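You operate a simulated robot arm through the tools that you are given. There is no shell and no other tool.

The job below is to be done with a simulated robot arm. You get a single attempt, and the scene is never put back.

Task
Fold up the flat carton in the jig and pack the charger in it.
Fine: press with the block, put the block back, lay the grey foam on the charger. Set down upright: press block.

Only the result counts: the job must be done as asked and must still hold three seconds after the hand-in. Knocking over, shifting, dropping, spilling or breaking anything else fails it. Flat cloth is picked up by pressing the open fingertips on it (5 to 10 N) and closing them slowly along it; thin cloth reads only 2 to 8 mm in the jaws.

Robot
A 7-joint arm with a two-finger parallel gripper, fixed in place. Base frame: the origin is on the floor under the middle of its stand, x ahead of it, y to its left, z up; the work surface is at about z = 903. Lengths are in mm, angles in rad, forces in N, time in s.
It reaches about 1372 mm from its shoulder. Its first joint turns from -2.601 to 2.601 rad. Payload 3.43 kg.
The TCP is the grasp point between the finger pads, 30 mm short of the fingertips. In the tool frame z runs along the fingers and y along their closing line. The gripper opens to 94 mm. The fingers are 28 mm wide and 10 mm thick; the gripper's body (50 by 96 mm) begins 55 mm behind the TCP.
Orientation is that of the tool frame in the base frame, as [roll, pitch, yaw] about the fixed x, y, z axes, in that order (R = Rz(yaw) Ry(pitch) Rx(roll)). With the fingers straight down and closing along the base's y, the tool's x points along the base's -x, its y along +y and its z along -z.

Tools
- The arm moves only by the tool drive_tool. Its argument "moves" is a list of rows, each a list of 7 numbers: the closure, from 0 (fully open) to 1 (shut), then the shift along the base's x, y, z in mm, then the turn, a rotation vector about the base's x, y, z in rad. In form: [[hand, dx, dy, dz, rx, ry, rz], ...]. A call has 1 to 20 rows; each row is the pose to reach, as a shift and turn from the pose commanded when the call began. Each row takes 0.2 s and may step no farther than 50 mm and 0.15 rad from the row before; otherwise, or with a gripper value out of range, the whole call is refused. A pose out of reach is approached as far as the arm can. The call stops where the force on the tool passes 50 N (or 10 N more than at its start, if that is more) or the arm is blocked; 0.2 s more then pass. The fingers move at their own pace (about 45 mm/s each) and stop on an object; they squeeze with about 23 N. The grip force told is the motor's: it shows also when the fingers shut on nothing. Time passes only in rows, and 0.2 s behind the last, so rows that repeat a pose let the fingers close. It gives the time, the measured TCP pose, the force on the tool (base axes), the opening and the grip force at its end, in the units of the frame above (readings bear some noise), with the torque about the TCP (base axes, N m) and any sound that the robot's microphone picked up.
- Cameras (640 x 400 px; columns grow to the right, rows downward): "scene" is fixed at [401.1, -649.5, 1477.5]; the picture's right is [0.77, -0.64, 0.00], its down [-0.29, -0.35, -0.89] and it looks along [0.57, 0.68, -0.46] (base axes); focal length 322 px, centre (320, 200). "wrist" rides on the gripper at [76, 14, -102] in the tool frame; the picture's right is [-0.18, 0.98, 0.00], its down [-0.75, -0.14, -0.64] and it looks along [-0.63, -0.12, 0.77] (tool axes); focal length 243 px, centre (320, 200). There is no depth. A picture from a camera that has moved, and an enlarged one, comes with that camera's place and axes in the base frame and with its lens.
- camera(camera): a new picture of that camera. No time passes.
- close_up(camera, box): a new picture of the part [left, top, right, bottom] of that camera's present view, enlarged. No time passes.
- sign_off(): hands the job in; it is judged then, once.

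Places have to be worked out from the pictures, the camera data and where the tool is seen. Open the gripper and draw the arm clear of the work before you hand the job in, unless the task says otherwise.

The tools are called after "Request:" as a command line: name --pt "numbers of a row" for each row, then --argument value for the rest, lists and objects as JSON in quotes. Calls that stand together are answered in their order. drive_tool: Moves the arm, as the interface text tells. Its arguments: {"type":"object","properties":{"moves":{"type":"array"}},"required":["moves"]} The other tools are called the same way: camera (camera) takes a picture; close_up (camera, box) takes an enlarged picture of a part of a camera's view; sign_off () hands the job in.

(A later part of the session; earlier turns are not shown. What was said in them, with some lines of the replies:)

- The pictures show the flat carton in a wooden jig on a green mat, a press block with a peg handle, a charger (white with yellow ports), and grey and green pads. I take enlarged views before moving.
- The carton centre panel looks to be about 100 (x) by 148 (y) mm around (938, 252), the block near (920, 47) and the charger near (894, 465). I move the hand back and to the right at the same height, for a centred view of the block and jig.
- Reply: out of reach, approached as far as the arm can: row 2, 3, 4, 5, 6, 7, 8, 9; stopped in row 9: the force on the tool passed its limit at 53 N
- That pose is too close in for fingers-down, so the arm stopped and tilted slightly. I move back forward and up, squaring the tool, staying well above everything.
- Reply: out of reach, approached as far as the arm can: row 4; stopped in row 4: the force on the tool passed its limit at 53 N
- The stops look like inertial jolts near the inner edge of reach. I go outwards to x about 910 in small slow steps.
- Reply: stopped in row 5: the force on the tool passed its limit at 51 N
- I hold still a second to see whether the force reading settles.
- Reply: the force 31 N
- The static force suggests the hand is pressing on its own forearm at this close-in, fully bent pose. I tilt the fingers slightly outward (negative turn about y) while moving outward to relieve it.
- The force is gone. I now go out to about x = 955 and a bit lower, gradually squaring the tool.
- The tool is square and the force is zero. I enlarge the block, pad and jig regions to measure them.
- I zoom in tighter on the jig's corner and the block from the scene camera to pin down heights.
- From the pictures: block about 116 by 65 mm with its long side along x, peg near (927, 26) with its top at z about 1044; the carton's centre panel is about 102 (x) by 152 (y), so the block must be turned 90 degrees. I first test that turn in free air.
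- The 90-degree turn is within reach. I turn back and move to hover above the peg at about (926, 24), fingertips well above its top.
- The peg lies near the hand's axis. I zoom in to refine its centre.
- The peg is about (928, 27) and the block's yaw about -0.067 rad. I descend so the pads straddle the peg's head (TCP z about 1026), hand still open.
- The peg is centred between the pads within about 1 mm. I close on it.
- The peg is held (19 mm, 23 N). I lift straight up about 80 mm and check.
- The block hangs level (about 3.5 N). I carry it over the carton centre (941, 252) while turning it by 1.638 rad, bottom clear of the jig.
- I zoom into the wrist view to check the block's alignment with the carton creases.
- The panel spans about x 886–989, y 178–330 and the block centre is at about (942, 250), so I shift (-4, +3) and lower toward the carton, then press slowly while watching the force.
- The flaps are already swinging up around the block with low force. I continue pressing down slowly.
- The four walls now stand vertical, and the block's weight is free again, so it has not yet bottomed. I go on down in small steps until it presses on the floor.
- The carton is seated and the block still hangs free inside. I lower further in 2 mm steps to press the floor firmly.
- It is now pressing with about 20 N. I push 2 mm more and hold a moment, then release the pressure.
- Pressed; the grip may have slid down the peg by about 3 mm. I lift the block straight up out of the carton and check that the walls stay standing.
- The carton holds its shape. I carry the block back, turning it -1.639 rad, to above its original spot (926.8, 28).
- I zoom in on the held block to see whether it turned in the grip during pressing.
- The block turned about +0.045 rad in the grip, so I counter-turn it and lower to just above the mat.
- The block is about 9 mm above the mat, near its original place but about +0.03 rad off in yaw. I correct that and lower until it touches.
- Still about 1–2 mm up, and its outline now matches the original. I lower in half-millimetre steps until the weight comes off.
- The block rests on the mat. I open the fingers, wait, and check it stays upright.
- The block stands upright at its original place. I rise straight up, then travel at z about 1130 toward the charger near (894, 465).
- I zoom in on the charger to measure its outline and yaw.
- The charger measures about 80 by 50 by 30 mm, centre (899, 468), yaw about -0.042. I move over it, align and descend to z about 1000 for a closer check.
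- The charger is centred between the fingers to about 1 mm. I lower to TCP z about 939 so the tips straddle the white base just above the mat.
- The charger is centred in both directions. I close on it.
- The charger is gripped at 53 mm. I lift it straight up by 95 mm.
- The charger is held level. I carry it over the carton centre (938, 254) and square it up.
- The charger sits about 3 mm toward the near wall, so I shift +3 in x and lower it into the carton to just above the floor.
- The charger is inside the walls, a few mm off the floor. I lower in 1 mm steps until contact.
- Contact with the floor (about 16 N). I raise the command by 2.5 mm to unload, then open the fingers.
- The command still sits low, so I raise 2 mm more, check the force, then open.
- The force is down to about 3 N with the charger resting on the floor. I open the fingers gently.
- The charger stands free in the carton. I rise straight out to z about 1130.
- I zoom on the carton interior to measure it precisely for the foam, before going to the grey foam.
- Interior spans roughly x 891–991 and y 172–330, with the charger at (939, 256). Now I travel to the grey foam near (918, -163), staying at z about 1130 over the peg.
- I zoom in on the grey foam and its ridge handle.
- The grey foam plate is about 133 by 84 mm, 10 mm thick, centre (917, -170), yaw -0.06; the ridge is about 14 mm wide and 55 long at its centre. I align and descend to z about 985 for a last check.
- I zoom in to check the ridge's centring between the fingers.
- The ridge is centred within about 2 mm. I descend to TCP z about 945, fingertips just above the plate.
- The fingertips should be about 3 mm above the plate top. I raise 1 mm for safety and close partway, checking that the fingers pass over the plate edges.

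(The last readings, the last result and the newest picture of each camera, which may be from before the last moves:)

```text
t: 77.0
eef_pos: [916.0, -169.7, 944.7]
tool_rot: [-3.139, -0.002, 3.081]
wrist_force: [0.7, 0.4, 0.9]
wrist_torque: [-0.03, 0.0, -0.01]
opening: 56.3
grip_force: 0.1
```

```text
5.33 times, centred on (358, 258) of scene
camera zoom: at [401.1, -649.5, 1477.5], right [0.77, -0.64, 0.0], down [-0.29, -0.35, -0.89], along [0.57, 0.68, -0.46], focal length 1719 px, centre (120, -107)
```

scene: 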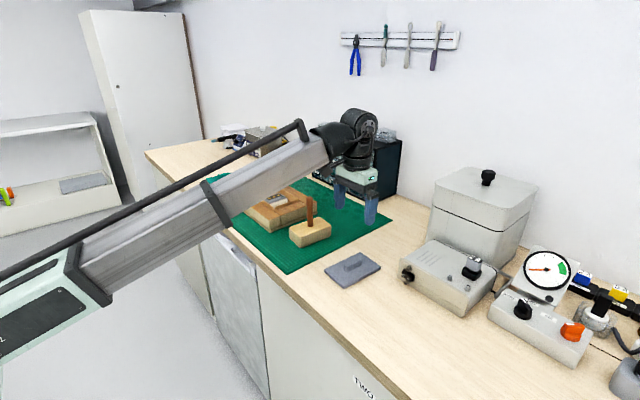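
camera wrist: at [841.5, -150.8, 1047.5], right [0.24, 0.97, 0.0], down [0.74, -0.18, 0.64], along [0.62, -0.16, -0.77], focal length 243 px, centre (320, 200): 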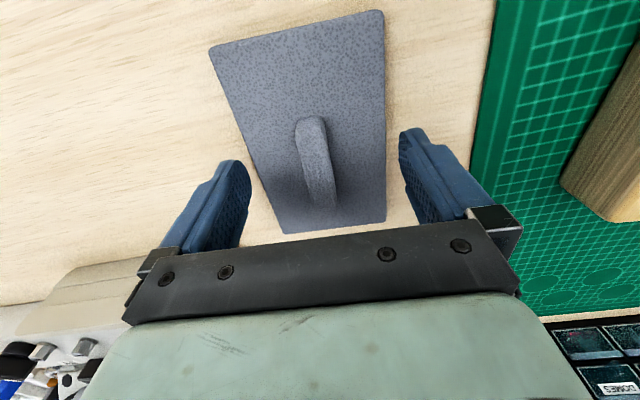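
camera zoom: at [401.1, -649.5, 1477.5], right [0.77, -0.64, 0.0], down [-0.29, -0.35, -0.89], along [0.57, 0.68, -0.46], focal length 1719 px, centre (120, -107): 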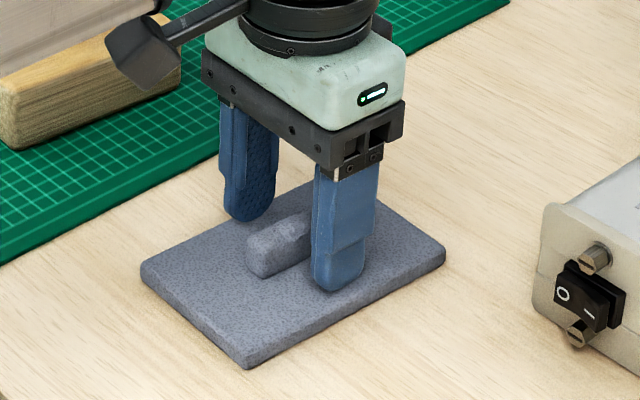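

Both fingers passed over the plate freely. I close fully on the ridge.

Request:
drive_tool --pt "0.5 0 0 0 0 0 0" --pt "0.6 0 0 0 0 0 0" --pt "0.7 0 0 0 0 0 0" --pt "0.8 0 0 0 0 0 0" --pt "0.9 0 0 0 0 0 0" --pt "1 0 0 0 0 0 0" --pt "1 0 0 0 0 0 0" --pt "1 0 0 0 0 0 0"

Request:
close_up --camera "scene" --box '[320, 220, 395, 295]'

```text
t: 78.8
eef_pos: [914.9, -169.8, 944.6]
tool_rot: [-3.139, -0.001, 3.083]
wrist_force: [-0.3, -1.0, 0.4]
wrist_torque: [0.06, 0.04, 0.03]
opening: 14.7
grip_force: 23.0
```

```text
5.33 times, centred on (358, 258) of scene
camera zoom: at [401.1, -649.5, 1477.5], right [0.77, -0.64, 0.0], down [-0.29, -0.35, -0.89], along [0.57, 0.68, -0.46], focal length 1719 px, centre (120, -107)
```

zoom: 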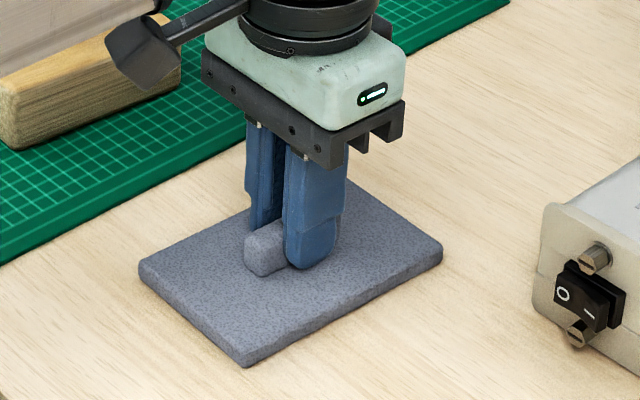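

The ridge is gripped (14.7 mm). I lift straight up to z about 1130, high enough to pass over the peg.

Request:
drive_tool --pt "1 0 0 2 0 0 0" --pt "1 0 0 6 0 0 0" --pt "1 0 0 14 0 0 0" --pt "1 0 0 26 0 0 0" --pt "1 0 0 40 0 0 0" --pt "1 0 0 56 0 0 0" --pt "1 0 0 72 0 0 0" --pt "1 0 0 88 0 0 0" --pt "1 0 0 104 0 0 0" --pt "1 0 0 120 0 0 0" --pt "1 0 0 136 0 0 0" --pt "1 0 0 152 0 0 0" --pt "1 2 0 168 0 0 0" --pt "1 4 0 180 0 0 0" --pt "1 5 0 186 0 0 0" --pt "1 5 0 186 0 0 0"

Request:
camera --camera "wrist"

Request:
camera --camera "scene"

```text
t: 82.2
eef_pos: [921.9, -168.0, 1131.2]
tool_rot: [-3.137, -0.001, 3.08]
wrist_force: [-0.2, -0.2, -0.8]
wrist_torque: [-0.05, -0.02, 0.01]
opening: 14.5
grip_force: 23.1
```

```text
taken
camera wrist: at [847.2, -150.6, 1233.9], right [0.24, 0.97, 0.0], down [0.75, -0.18, 0.64], along [0.62, -0.16, -0.77], focal length 243 px, centre (320, 200)
```

wrist: 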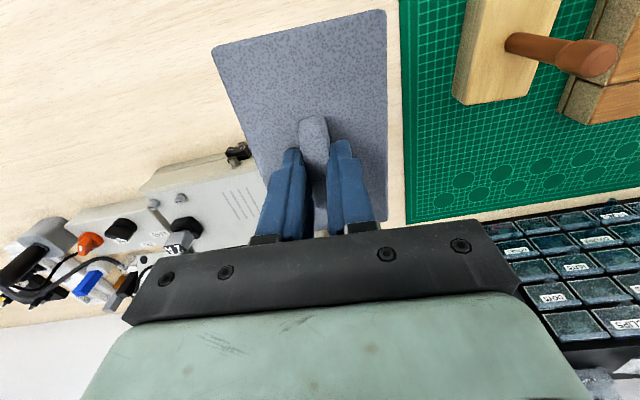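

```text
taken
```

scene: 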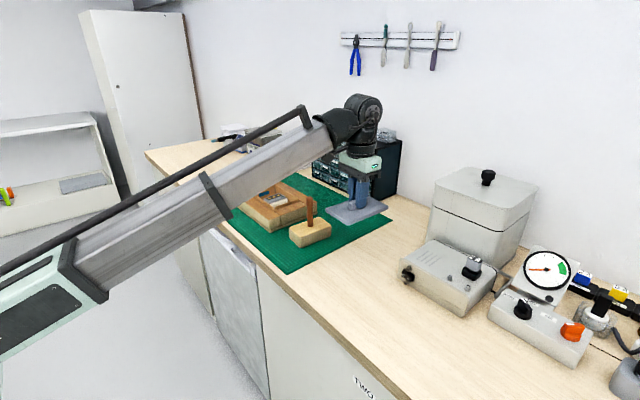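

The foam hangs level. I zoom in to measure where the plate lies relative to the hand before turning.

Request:
close_up --camera "wrist" --box '[190, 0, 410, 240]'

```text
1.67 times, centred on (300, 120) of wrist
camera zoom: at [847.2, -150.6, 1233.9], right [0.24, 0.97, 0.0], down [0.75, -0.18, 0.64], along [0.62, -0.16, -0.77], focal length 404 px, centre (353, 333)
```

zoom: 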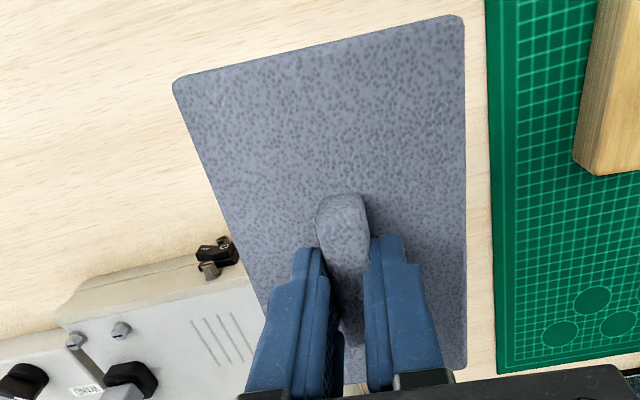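

The plate is centred on and square with the hand. I carry it over the carton while turning it +1.631 rad, staying at z about 1131.

Request:
drive_tool --pt "1 0 5 0 0 0 0.03" --pt "1 1 16 0 0 0 0.09" --pt "1 2 34 0 0 0 0.17" --pt "1 3 56 0 0 0 0.26" --pt "1 4 80 0 0 0 0.35" --pt "1 5 104 0 0 0 0.44" --pt "1 6 128 0 0 0 0.53" --pt "1 7 152 0 0 0 0.62" --pt "1 8 176 0 0 0 0.71" --pt "1 9 200 0 0 0 0.8" --pt "1 10 224 0 0 0 0.9" --pt "1 11 248 0 0 0 1.0" --pt "1 12 272 0 0 0 1.1" --pt "1 13 296 0 0 0 1.2" --pt "1 14 320 0 0 0 1.3" --pt "1 15 344 0 0 0 1.4" --pt "1 16 366 0 0 0 1.49" --pt "1 17 386 0 0 0 1.56" --pt "1 18 402 0 0 0 1.61" --pt "1 18 412 0 0 0 1.631"

Request:
drive_tool --pt "1 0 4 0 0 0 0" --pt "1 0 8 0 0 0 0" --pt "1 0 8 0 0 0 0" --pt "1 0 8 0 0 0 0"

Request:
camera --camera "wrist"

Request:
close_up --camera "scene" --box '[205, 100, 345, 240]'

```text
t: 86.4
eef_pos: [939.8, 242.7, 1131.4]
tool_rot: [-3.14, -0.003, -1.57]
wrist_force: [0.4, 0.1, 0.3]
wrist_torque: [0.01, 0.01, -0.01]
opening: 14.7
grip_force: 23.4
```

```text
t: 87.4
eef_pos: [941.1, 250.5, 1130.8]
tool_rot: [-3.139, -0.003, -1.57]
wrist_force: [0.3, 0.1, 0.5]
wrist_torque: [-0.01, -0.03, -0.02]
opening: 14.6
grip_force: 22.6
```

```text
taken
camera wrist: at [925.3, 173.9, 1233.5], right [-0.98, 0.18, 0.0], down [0.14, 0.75, 0.64], along [0.12, 0.63, -0.77], focal length 243 px, centre (320, 200)
```

wrist: 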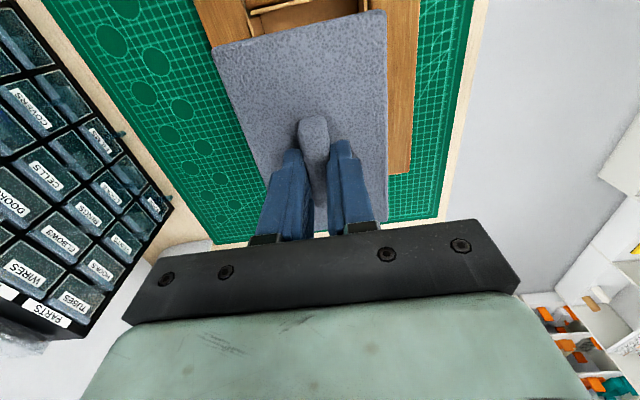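

```text
2.86 times, centred on (275, 170) of scene
camera zoom: at [401.1, -649.5, 1477.5], right [0.77, -0.64, 0.0], down [-0.29, -0.35, -0.89], along [0.57, 0.68, -0.46], focal length 921 px, centre (449, 286)
```

zoom: 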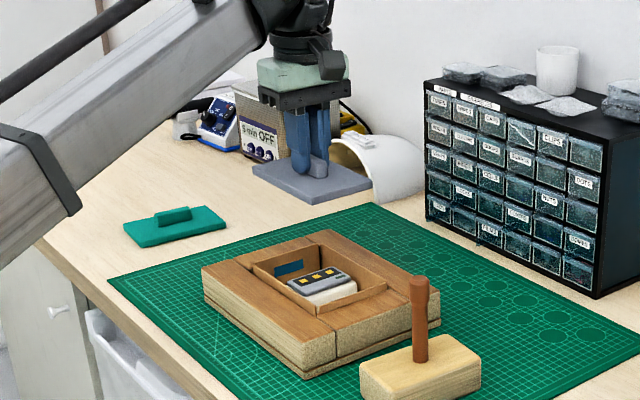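

The foam is above the carton. I lower to TCP z about 1022 (foam bottom about 20 mm over the wall tops) and check the margins all round.

Request:
drive_tool --pt "1 0 1 -6 0 0 0" --pt "1 0 2 -20 0 0 0" --pt "1 0 2 -36 0 0 0" --pt "1 0 2 -52 0 0 0" --pt "1 0 2 -68 0 0 0" --pt "1 0 2 -84 0 0 0" --pt "1 0 2 -98 0 0 0" --pt "1 0 2 -106 0 0 0" --pt "1 0 2 -109 0 0 0" --pt "1 0 2 -109 0 0 0"

Request:
camera --camera "wrist"

Request:
close_up --camera "wrist" --box '[190, 0, 430, 220]'

Request:
close_up --camera "scene" --box '[225, 155, 315, 240]'

```text
t: 89.6
eef_pos: [938.0, 252.7, 1023.0]
tool_rot: [-3.138, -0.002, -1.572]
wrist_force: [-0.5, 0.6, -0.1]
wrist_torque: [0.02, -0.01, -0.01]
opening: 14.8
grip_force: 22.2
```

```text
taken
camera wrist: at [924.6, 175.9, 1125.0], right [-0.98, 0.18, 0.0], down [0.14, 0.75, 0.64], along [0.12, 0.63, -0.77], focal length 243 px, centre (320, 200)
```

wrist: 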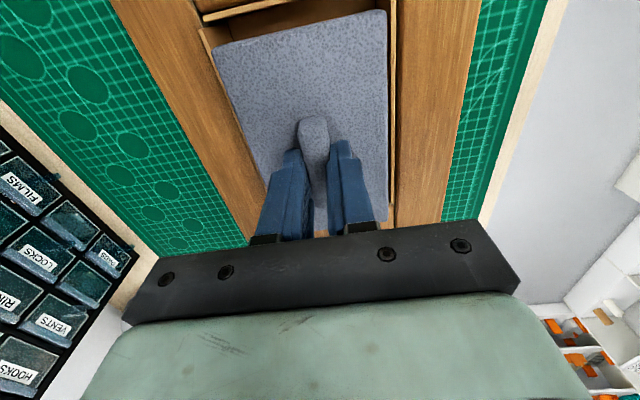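

```text
1.82 times, centred on (310, 110) of wrist
camera zoom: at [924.6, 175.9, 1125.0], right [-0.98, 0.18, 0.0], down [0.14, 0.75, 0.64], along [0.12, 0.63, -0.77], focal length 441 px, centre (338, 364)
```

zoom: 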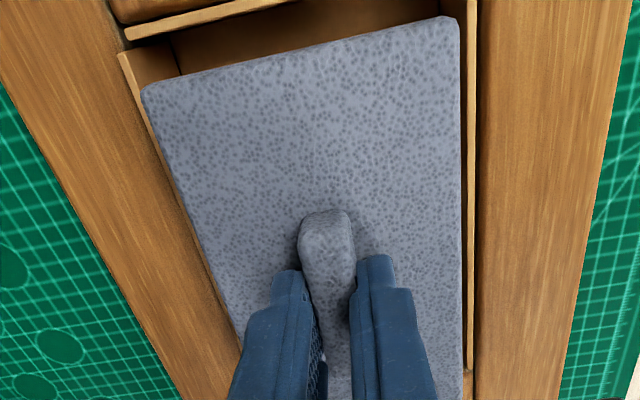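

```text
4.71 times, centred on (270, 198) of scene
camera zoom: at [401.1, -649.5, 1477.5], right [0.77, -0.64, 0.0], down [-0.29, -0.35, -0.89], along [0.57, 0.68, -0.46], focal length 1517 px, centre (555, 212)
```

zoom: 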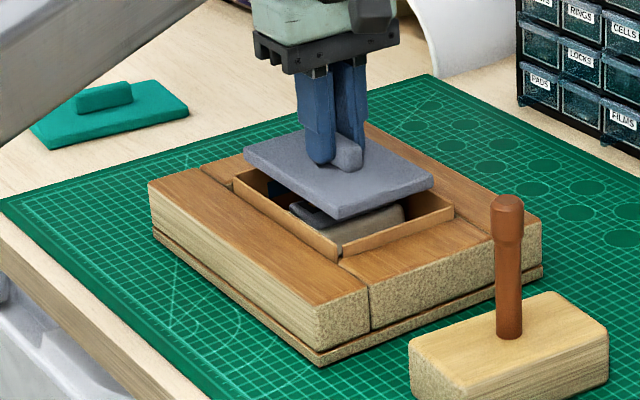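

Margins are about 9–12 mm on every side. I shift +1.5 in x and lower the foam slowly into the carton until just above the charger.

Request:
drive_tool --pt "1 1 0 -3 0 0 0" --pt "1 1.5 0 -7 0 0 0" --pt "1 1.5 0 -11 0 0 0" --pt "1 1.5 0 -15 0 0 0" --pt "1 1.5 0 -19 0 0 0" --pt "1 1.5 0 -22 0 0 0" --pt "1 1.5 0 -24 0 0 0" --pt "1 1.5 0 -24 0 0 0"

Request:
close_up --camera "wrist" --box '[190, 0, 430, 220]'

Request:
close_up --camera "scene" --box '[225, 155, 315, 240]'

```text
t: 91.4
eef_pos: [940.4, 252.8, 999.7]
tool_rot: [-3.14, -0.001, -1.572]
wrist_force: [0.0, 0.3, 1.9]
wrist_torque: [-0.03, 0.03, 0.02]
opening: 14.8
grip_force: 23.2
```

```text
1.82 times, centred on (310, 110) of wrist
camera zoom: at [925.7, 175.8, 1101.7], right [-0.98, 0.18, 0.0], down [0.14, 0.75, 0.64], along [0.12, 0.63, -0.77], focal length 441 px, centre (338, 364)
```

zoom: 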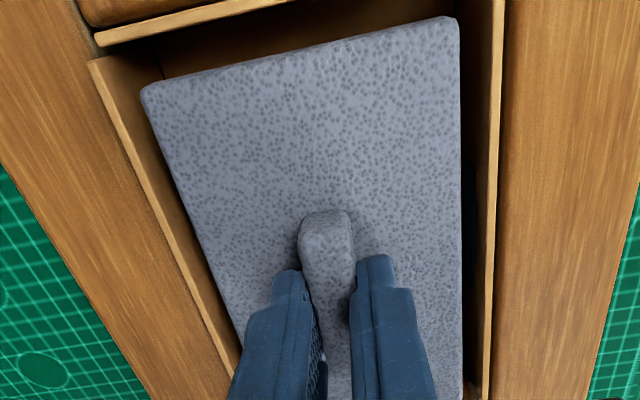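

```text
4.71 times, centred on (270, 198) of scene
camera zoom: at [401.1, -649.5, 1477.5], right [0.77, -0.64, 0.0], down [-0.29, -0.35, -0.89], along [0.57, 0.68, -0.46], focal length 1517 px, centre (555, 212)
```

zoom: 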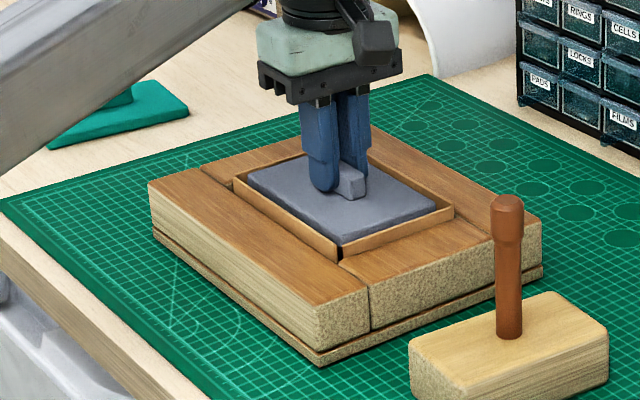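

The foam fits inside the walls with even gaps. I lower in 1 mm steps until it touches the charger.

Request:
drive_tool --pt "1 0 0 -1 0 0 0" --pt "1 0 0 -2 0 0 0" --pt "1 0 0 -3 0 0 0" --pt "1 0 0 -3 0 0 0"

```text
t: 92.4
eef_pos: [940.4, 252.1, 997.4]
tool_rot: [-3.137, -0.001, -1.57]
wrist_force: [0.7, 0.8, 28.6]
wrist_torque: [0.07, 0.01, -0.03]
opening: 15.1
grip_force: 23.0
```

It is in firm contact (about 29 N). I ease up 2 mm to leave only light contact.

Request:
drive_tool --pt "1 0 0 1 0 0 0" --pt "1 0 0 2 0 0 0" --pt "1 0 0 2 0 0 0"

```text
t: 93.2
eef_pos: [939.4, 252.9, 998.3]
tool_rot: [-3.139, -0.002, -1.571]
wrist_force: [-0.3, 1.4, 12.7]
wrist_torque: [0.03, 0.0, 0.04]
opening: 14.9
grip_force: 23.0
```

Still about 13 N; I ease up another 1 mm, then open the fingers a little (to about 40 mm).

Request:
drive_tool --pt "1 0 0 1 0 0 0" --pt "1 0 0 1 0 0 0" --pt "0.82 0 0 1 0 0 0" --pt "0.75 0 0 1 0 0 0" --pt "0.68 0 0 1 0 0 0" --pt "0.6 0 0 1 0 0 0" --pt "0.55 0 0 1 0 0 0" --pt "0.55 0 0 1 0 0 0"

Request:
close_up --camera "wrist" --box '[190, 0, 430, 220]'

Request:
close_up --camera "scene" --box '[225, 155, 315, 240]'

```text
t: 95.0
eef_pos: [940.2, 252.6, 999.2]
tool_rot: [-3.139, -0.003, -1.57]
wrist_force: [-0.2, -0.2, -0.7]
wrist_torque: [0.01, 0.02, 0.01]
opening: 41.8
grip_force: 0.0
```

```text
1.82 times, centred on (310, 110) of wrist
camera zoom: at [926.3, 175.3, 1101.4], right [-0.98, 0.18, 0.0], down [0.14, 0.75, 0.64], along [0.12, 0.63, -0.77], focal length 441 px, centre (338, 364)
```

zoom: 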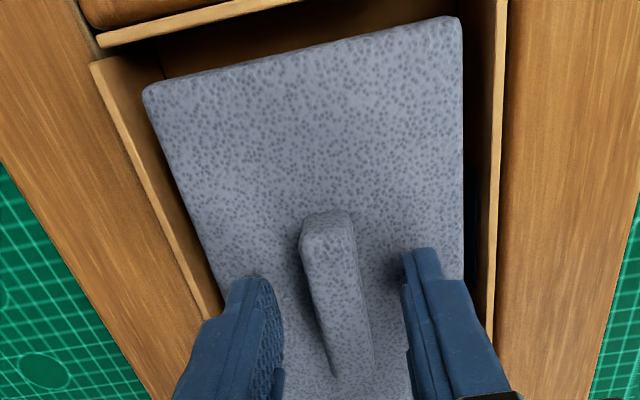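

```text
4.71 times, centred on (270, 198) of scene
camera zoom: at [401.1, -649.5, 1477.5], right [0.77, -0.64, 0.0], down [-0.29, -0.35, -0.89], along [0.57, 0.68, -0.46], focal length 1517 px, centre (555, 212)
```

zoom: 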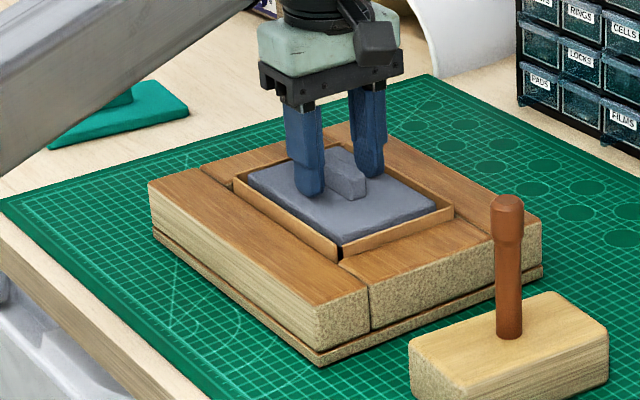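

The foam lies level on the charger and the fingers are clear of the ridge. I rise straight up.

Request:
drive_tool --pt "0.55 0 0 3 0 0 0" --pt "0.55 0 0 8 0 0 0" --pt "0.55 0 0 16 0 0 0" --pt "0.55 0 0 28 0 0 0" --pt "0.55 0 0 42 0 0 0" --pt "0.4 0 0 58 0 0 0" --pt "0.2 0 0 76 0 0 0" --pt "0 0 0 96 0 0 0" --pt "0 0 0 116 0 0 0" --pt "0 0 0 134 0 0 0" --pt "0 0 0 150 0 0 0" --pt "0 0 0 160 0 0 0" --pt "0 0 0 160 0 0 0"

Request:
camera --camera "wrist"

Request:
close_up --camera "scene" --box '[200, 150, 350, 260]'

```text
t: 97.8
eef_pos: [941.5, 253.4, 1157.6]
tool_rot: [-3.136, -0.001, -1.569]
wrist_force: [-0.1, -0.2, 0.8]
wrist_torque: [-0.02, -0.02, -0.01]
opening: 93.9
grip_force: 0.0
```

```text
taken
camera wrist: at [927.3, 176.8, 1261.4], right [-0.98, 0.18, 0.0], down [0.14, 0.75, 0.64], along [0.12, 0.63, -0.77], focal length 243 px, centre (320, 200)
```

wrist: 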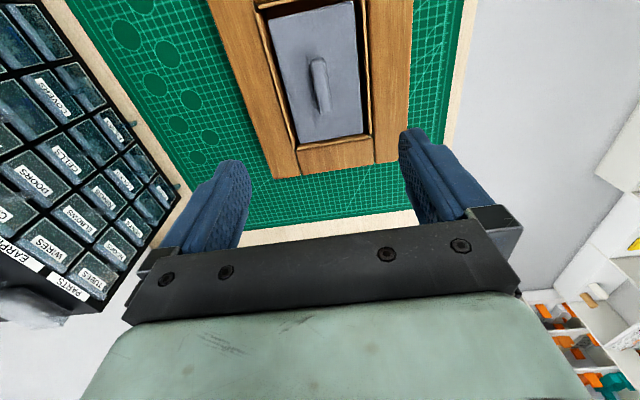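

```text
3.64 times, centred on (275, 205) of scene
camera zoom: at [401.1, -649.5, 1477.5], right [0.77, -0.64, 0.0], down [-0.29, -0.35, -0.89], along [0.57, 0.68, -0.46], focal length 1172 px, centre (484, 182)
```

zoom: 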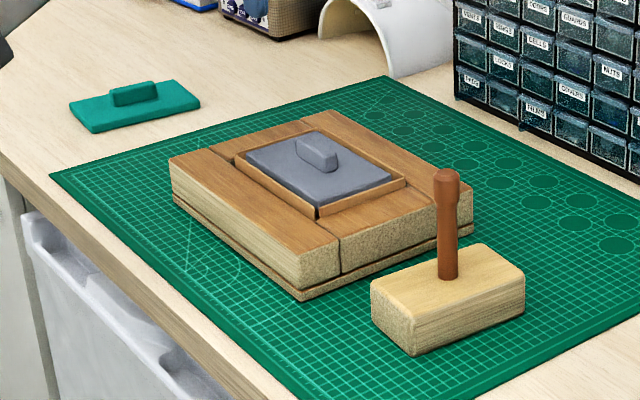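

All is in place: foam level in the carton, block upright. I draw the arm away toward its starting pose, turning the wrist back.

Request:
drive_tool --pt "0 0 5 8 0 0 -0.05" --pt "0 0 14 16 0 0 -0.14" --pt "0 0 24 24 0 0 -0.24" --pt "0 -2 34 30 0 0 -0.34" --pt "0 -5 46 36 0 0 -0.45" --pt "0 -8 58 42 0 0 -0.56" --pt "0 -12 70 48 0 0 -0.67" --pt "0 -16 82 54 0 0 -0.78" --pt "0 -20 94 60 0 0 -0.89" --pt "0 -24 106 64 0 0 -1.0" --pt "0 -28 118 67 0 0 -1.11" --pt "0 -32 128 69 0 0 -1.22" --pt "0 -36 138 70 0 0 -1.33" --pt "0 -39 145 71 0 0 -1.43" --pt "0 -40 149 71 0 0 -1.52" --pt "0 -40 149 71 0 0 -1.571" --pt "0 -40 149 71 0 0 -1.571"

Request:
camera --camera "wrist"

Request:
camera --camera "scene"

Request:
close_up --camera "scene" --box '[225, 165, 345, 250]'

```text
t: 99.9
eef_pos: [921.6, 348.5, 1218.5]
tool_rot: [-3.134, 0.006, -2.471]
wrist_force: [0.2, 1.3, -3.0]
wrist_torque: [-0.14, -0.08, -0.09]
opening: 93.9
grip_force: 0.0
stopped in row 10: the force on the tool passed its limit at 58 N (the readings are from after the stop); the commanded pose is now the measured one
```

```text
taken
camera wrist: at [852.6, 311.9, 1320.7], right [-0.47, 0.88, -0.01], down [0.67, 0.36, 0.65], along [0.57, 0.3, -0.76], focal length 243 px, centre (320, 200)
```

wrist: 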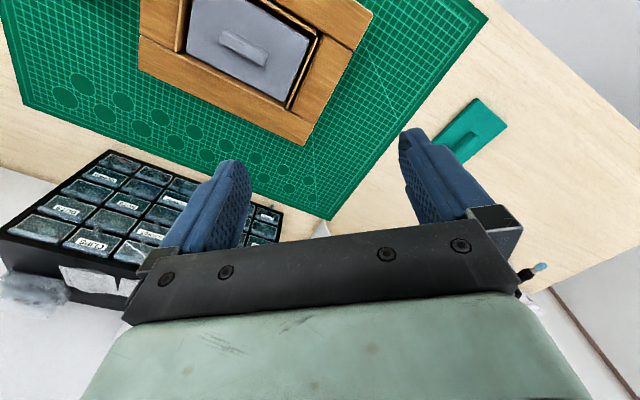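

```text
taken
```

scene: 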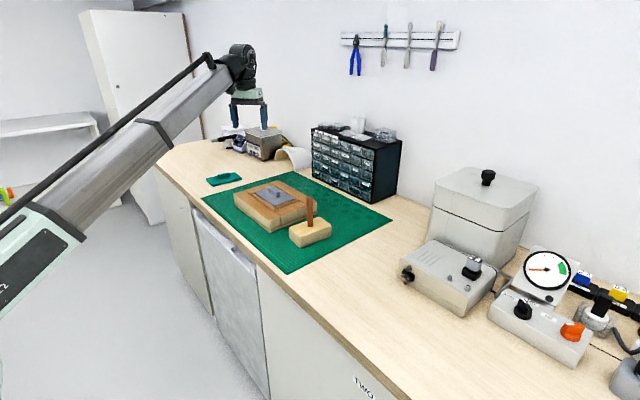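

```text
4.71 times, centred on (285, 208) of scene
camera zoom: at [401.1, -649.5, 1477.5], right [0.77, -0.64, 0.0], down [-0.29, -0.35, -0.89], along [0.57, 0.68, -0.46], focal length 1517 px, centre (485, 165)
```

zoom: 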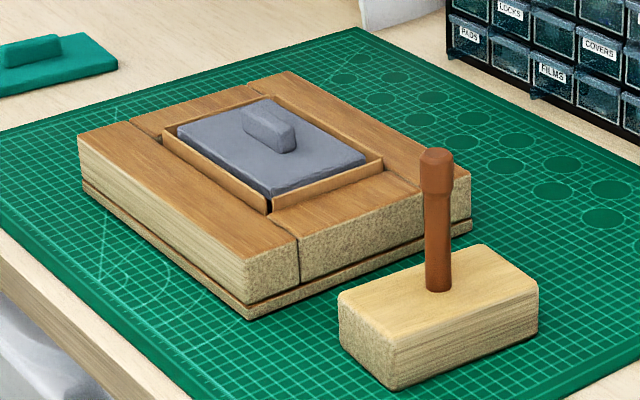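

The hand brushed its own forearm again in that high close-in pose; nothing on the bench was touched and it is well clear. I ease slightly outward and down to relieve it, and verify the scene is still.

Request:
drive_tool --pt "0 4 3 -2 0 0 0" --pt "0 9 8 -5 0 0 0" --pt "0 15 14 -9 0 0 0" --pt "0 21 22 -13 0 0 0" --pt "0 26 30 -16 0 0 0" --pt "0 30 38 -18 0 0 0" --pt "0 30 42 -18 0 0 0" --pt "0 30 42 -18 0 0 0" --pt "0 30 42 -18 0 0 0"

Request:
camera --camera "scene"

Request:
close_up --camera "wrist" --box '[0, 0, 400, 220]'

Request:
close_up --camera "scene" --box '[280, 190, 340, 255]'

```text
t: 101.9
eef_pos: [951.7, 391.8, 1201.0]
tool_rot: [-3.135, 0.006, -2.473]
wrist_force: [0.0, -0.1, -0.7]
wrist_torque: [0.01, 0.0, 0.0]
opening: 94.2
grip_force: 0.0
```

```text
taken
```

scene: 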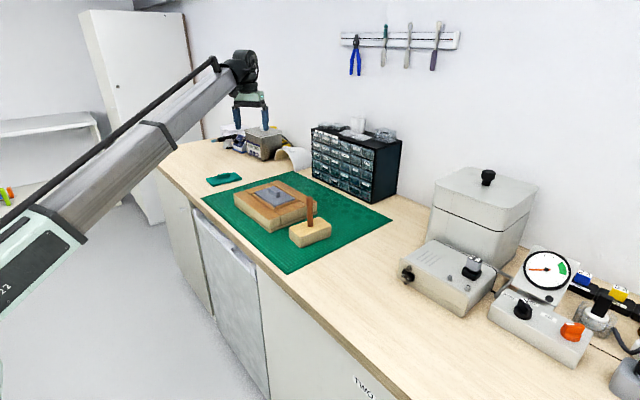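

```text
1.60 times, centred on (200, 110) of wrist
camera zoom: at [882.1, 354.3, 1303.5], right [-0.47, 0.88, -0.01], down [0.67, 0.36, 0.65], along [0.57, 0.3, -0.76], focal length 388 px, centre (512, 344)
```

zoom: 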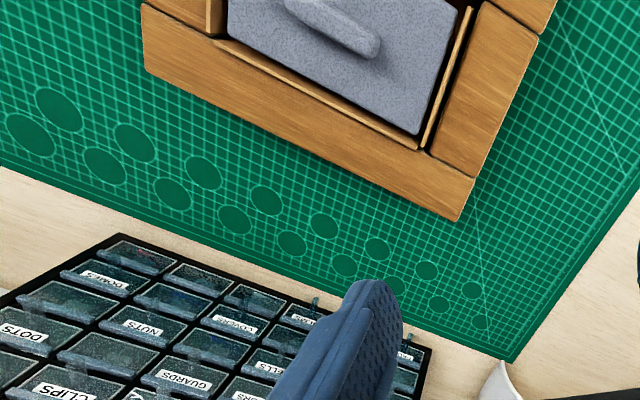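

```text
6.15 times, centred on (310, 222) of scene
camera zoom: at [401.1, -649.5, 1477.5], right [0.77, -0.64, 0.0], down [-0.29, -0.35, -0.89], along [0.57, 0.68, -0.46], focal length 1984 px, centre (382, 62)
```

zoom: 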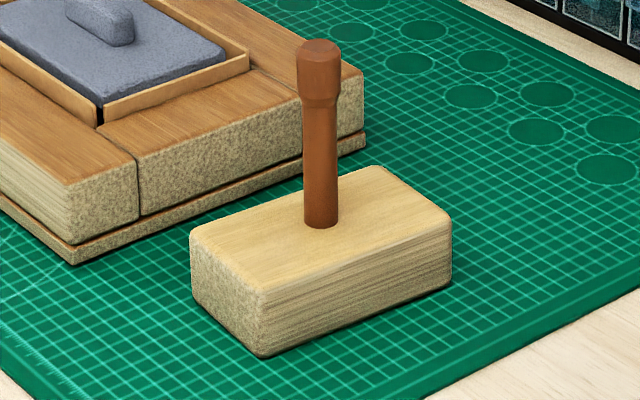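

The carton is folded in the jig with the charger inside and the grey foam lying level on it. The block stands upright in its place, and the gripper is open and clear. I hand the job in.

Request:
sign_off

```text
The job is handed in.
```

The carton is folded in the jig, the charger is inside it, and the grey foam lies level on top of the charger. I handed the job in but got no verdict back.

- **Carton:** pressing down with the block turned sideways folded all four walls upright. They stayed up after the block came out.
- **Press block:** it is back in its original spot, standing upright, and matches its starting outline in the scene picture.
- **Charger and foam:** the charger rests on the carton floor. The foam fits inside the walls with roughly 10 mm to spare on each side.
- **Arm:** the gripper is open and well clear of the work.

The arm stopped on its force limit several times during high moves close to its base, most likely because the hand pressed against its own forearm. Nothing on the bench was touched or shifted in those stops, as far as the pictures show.
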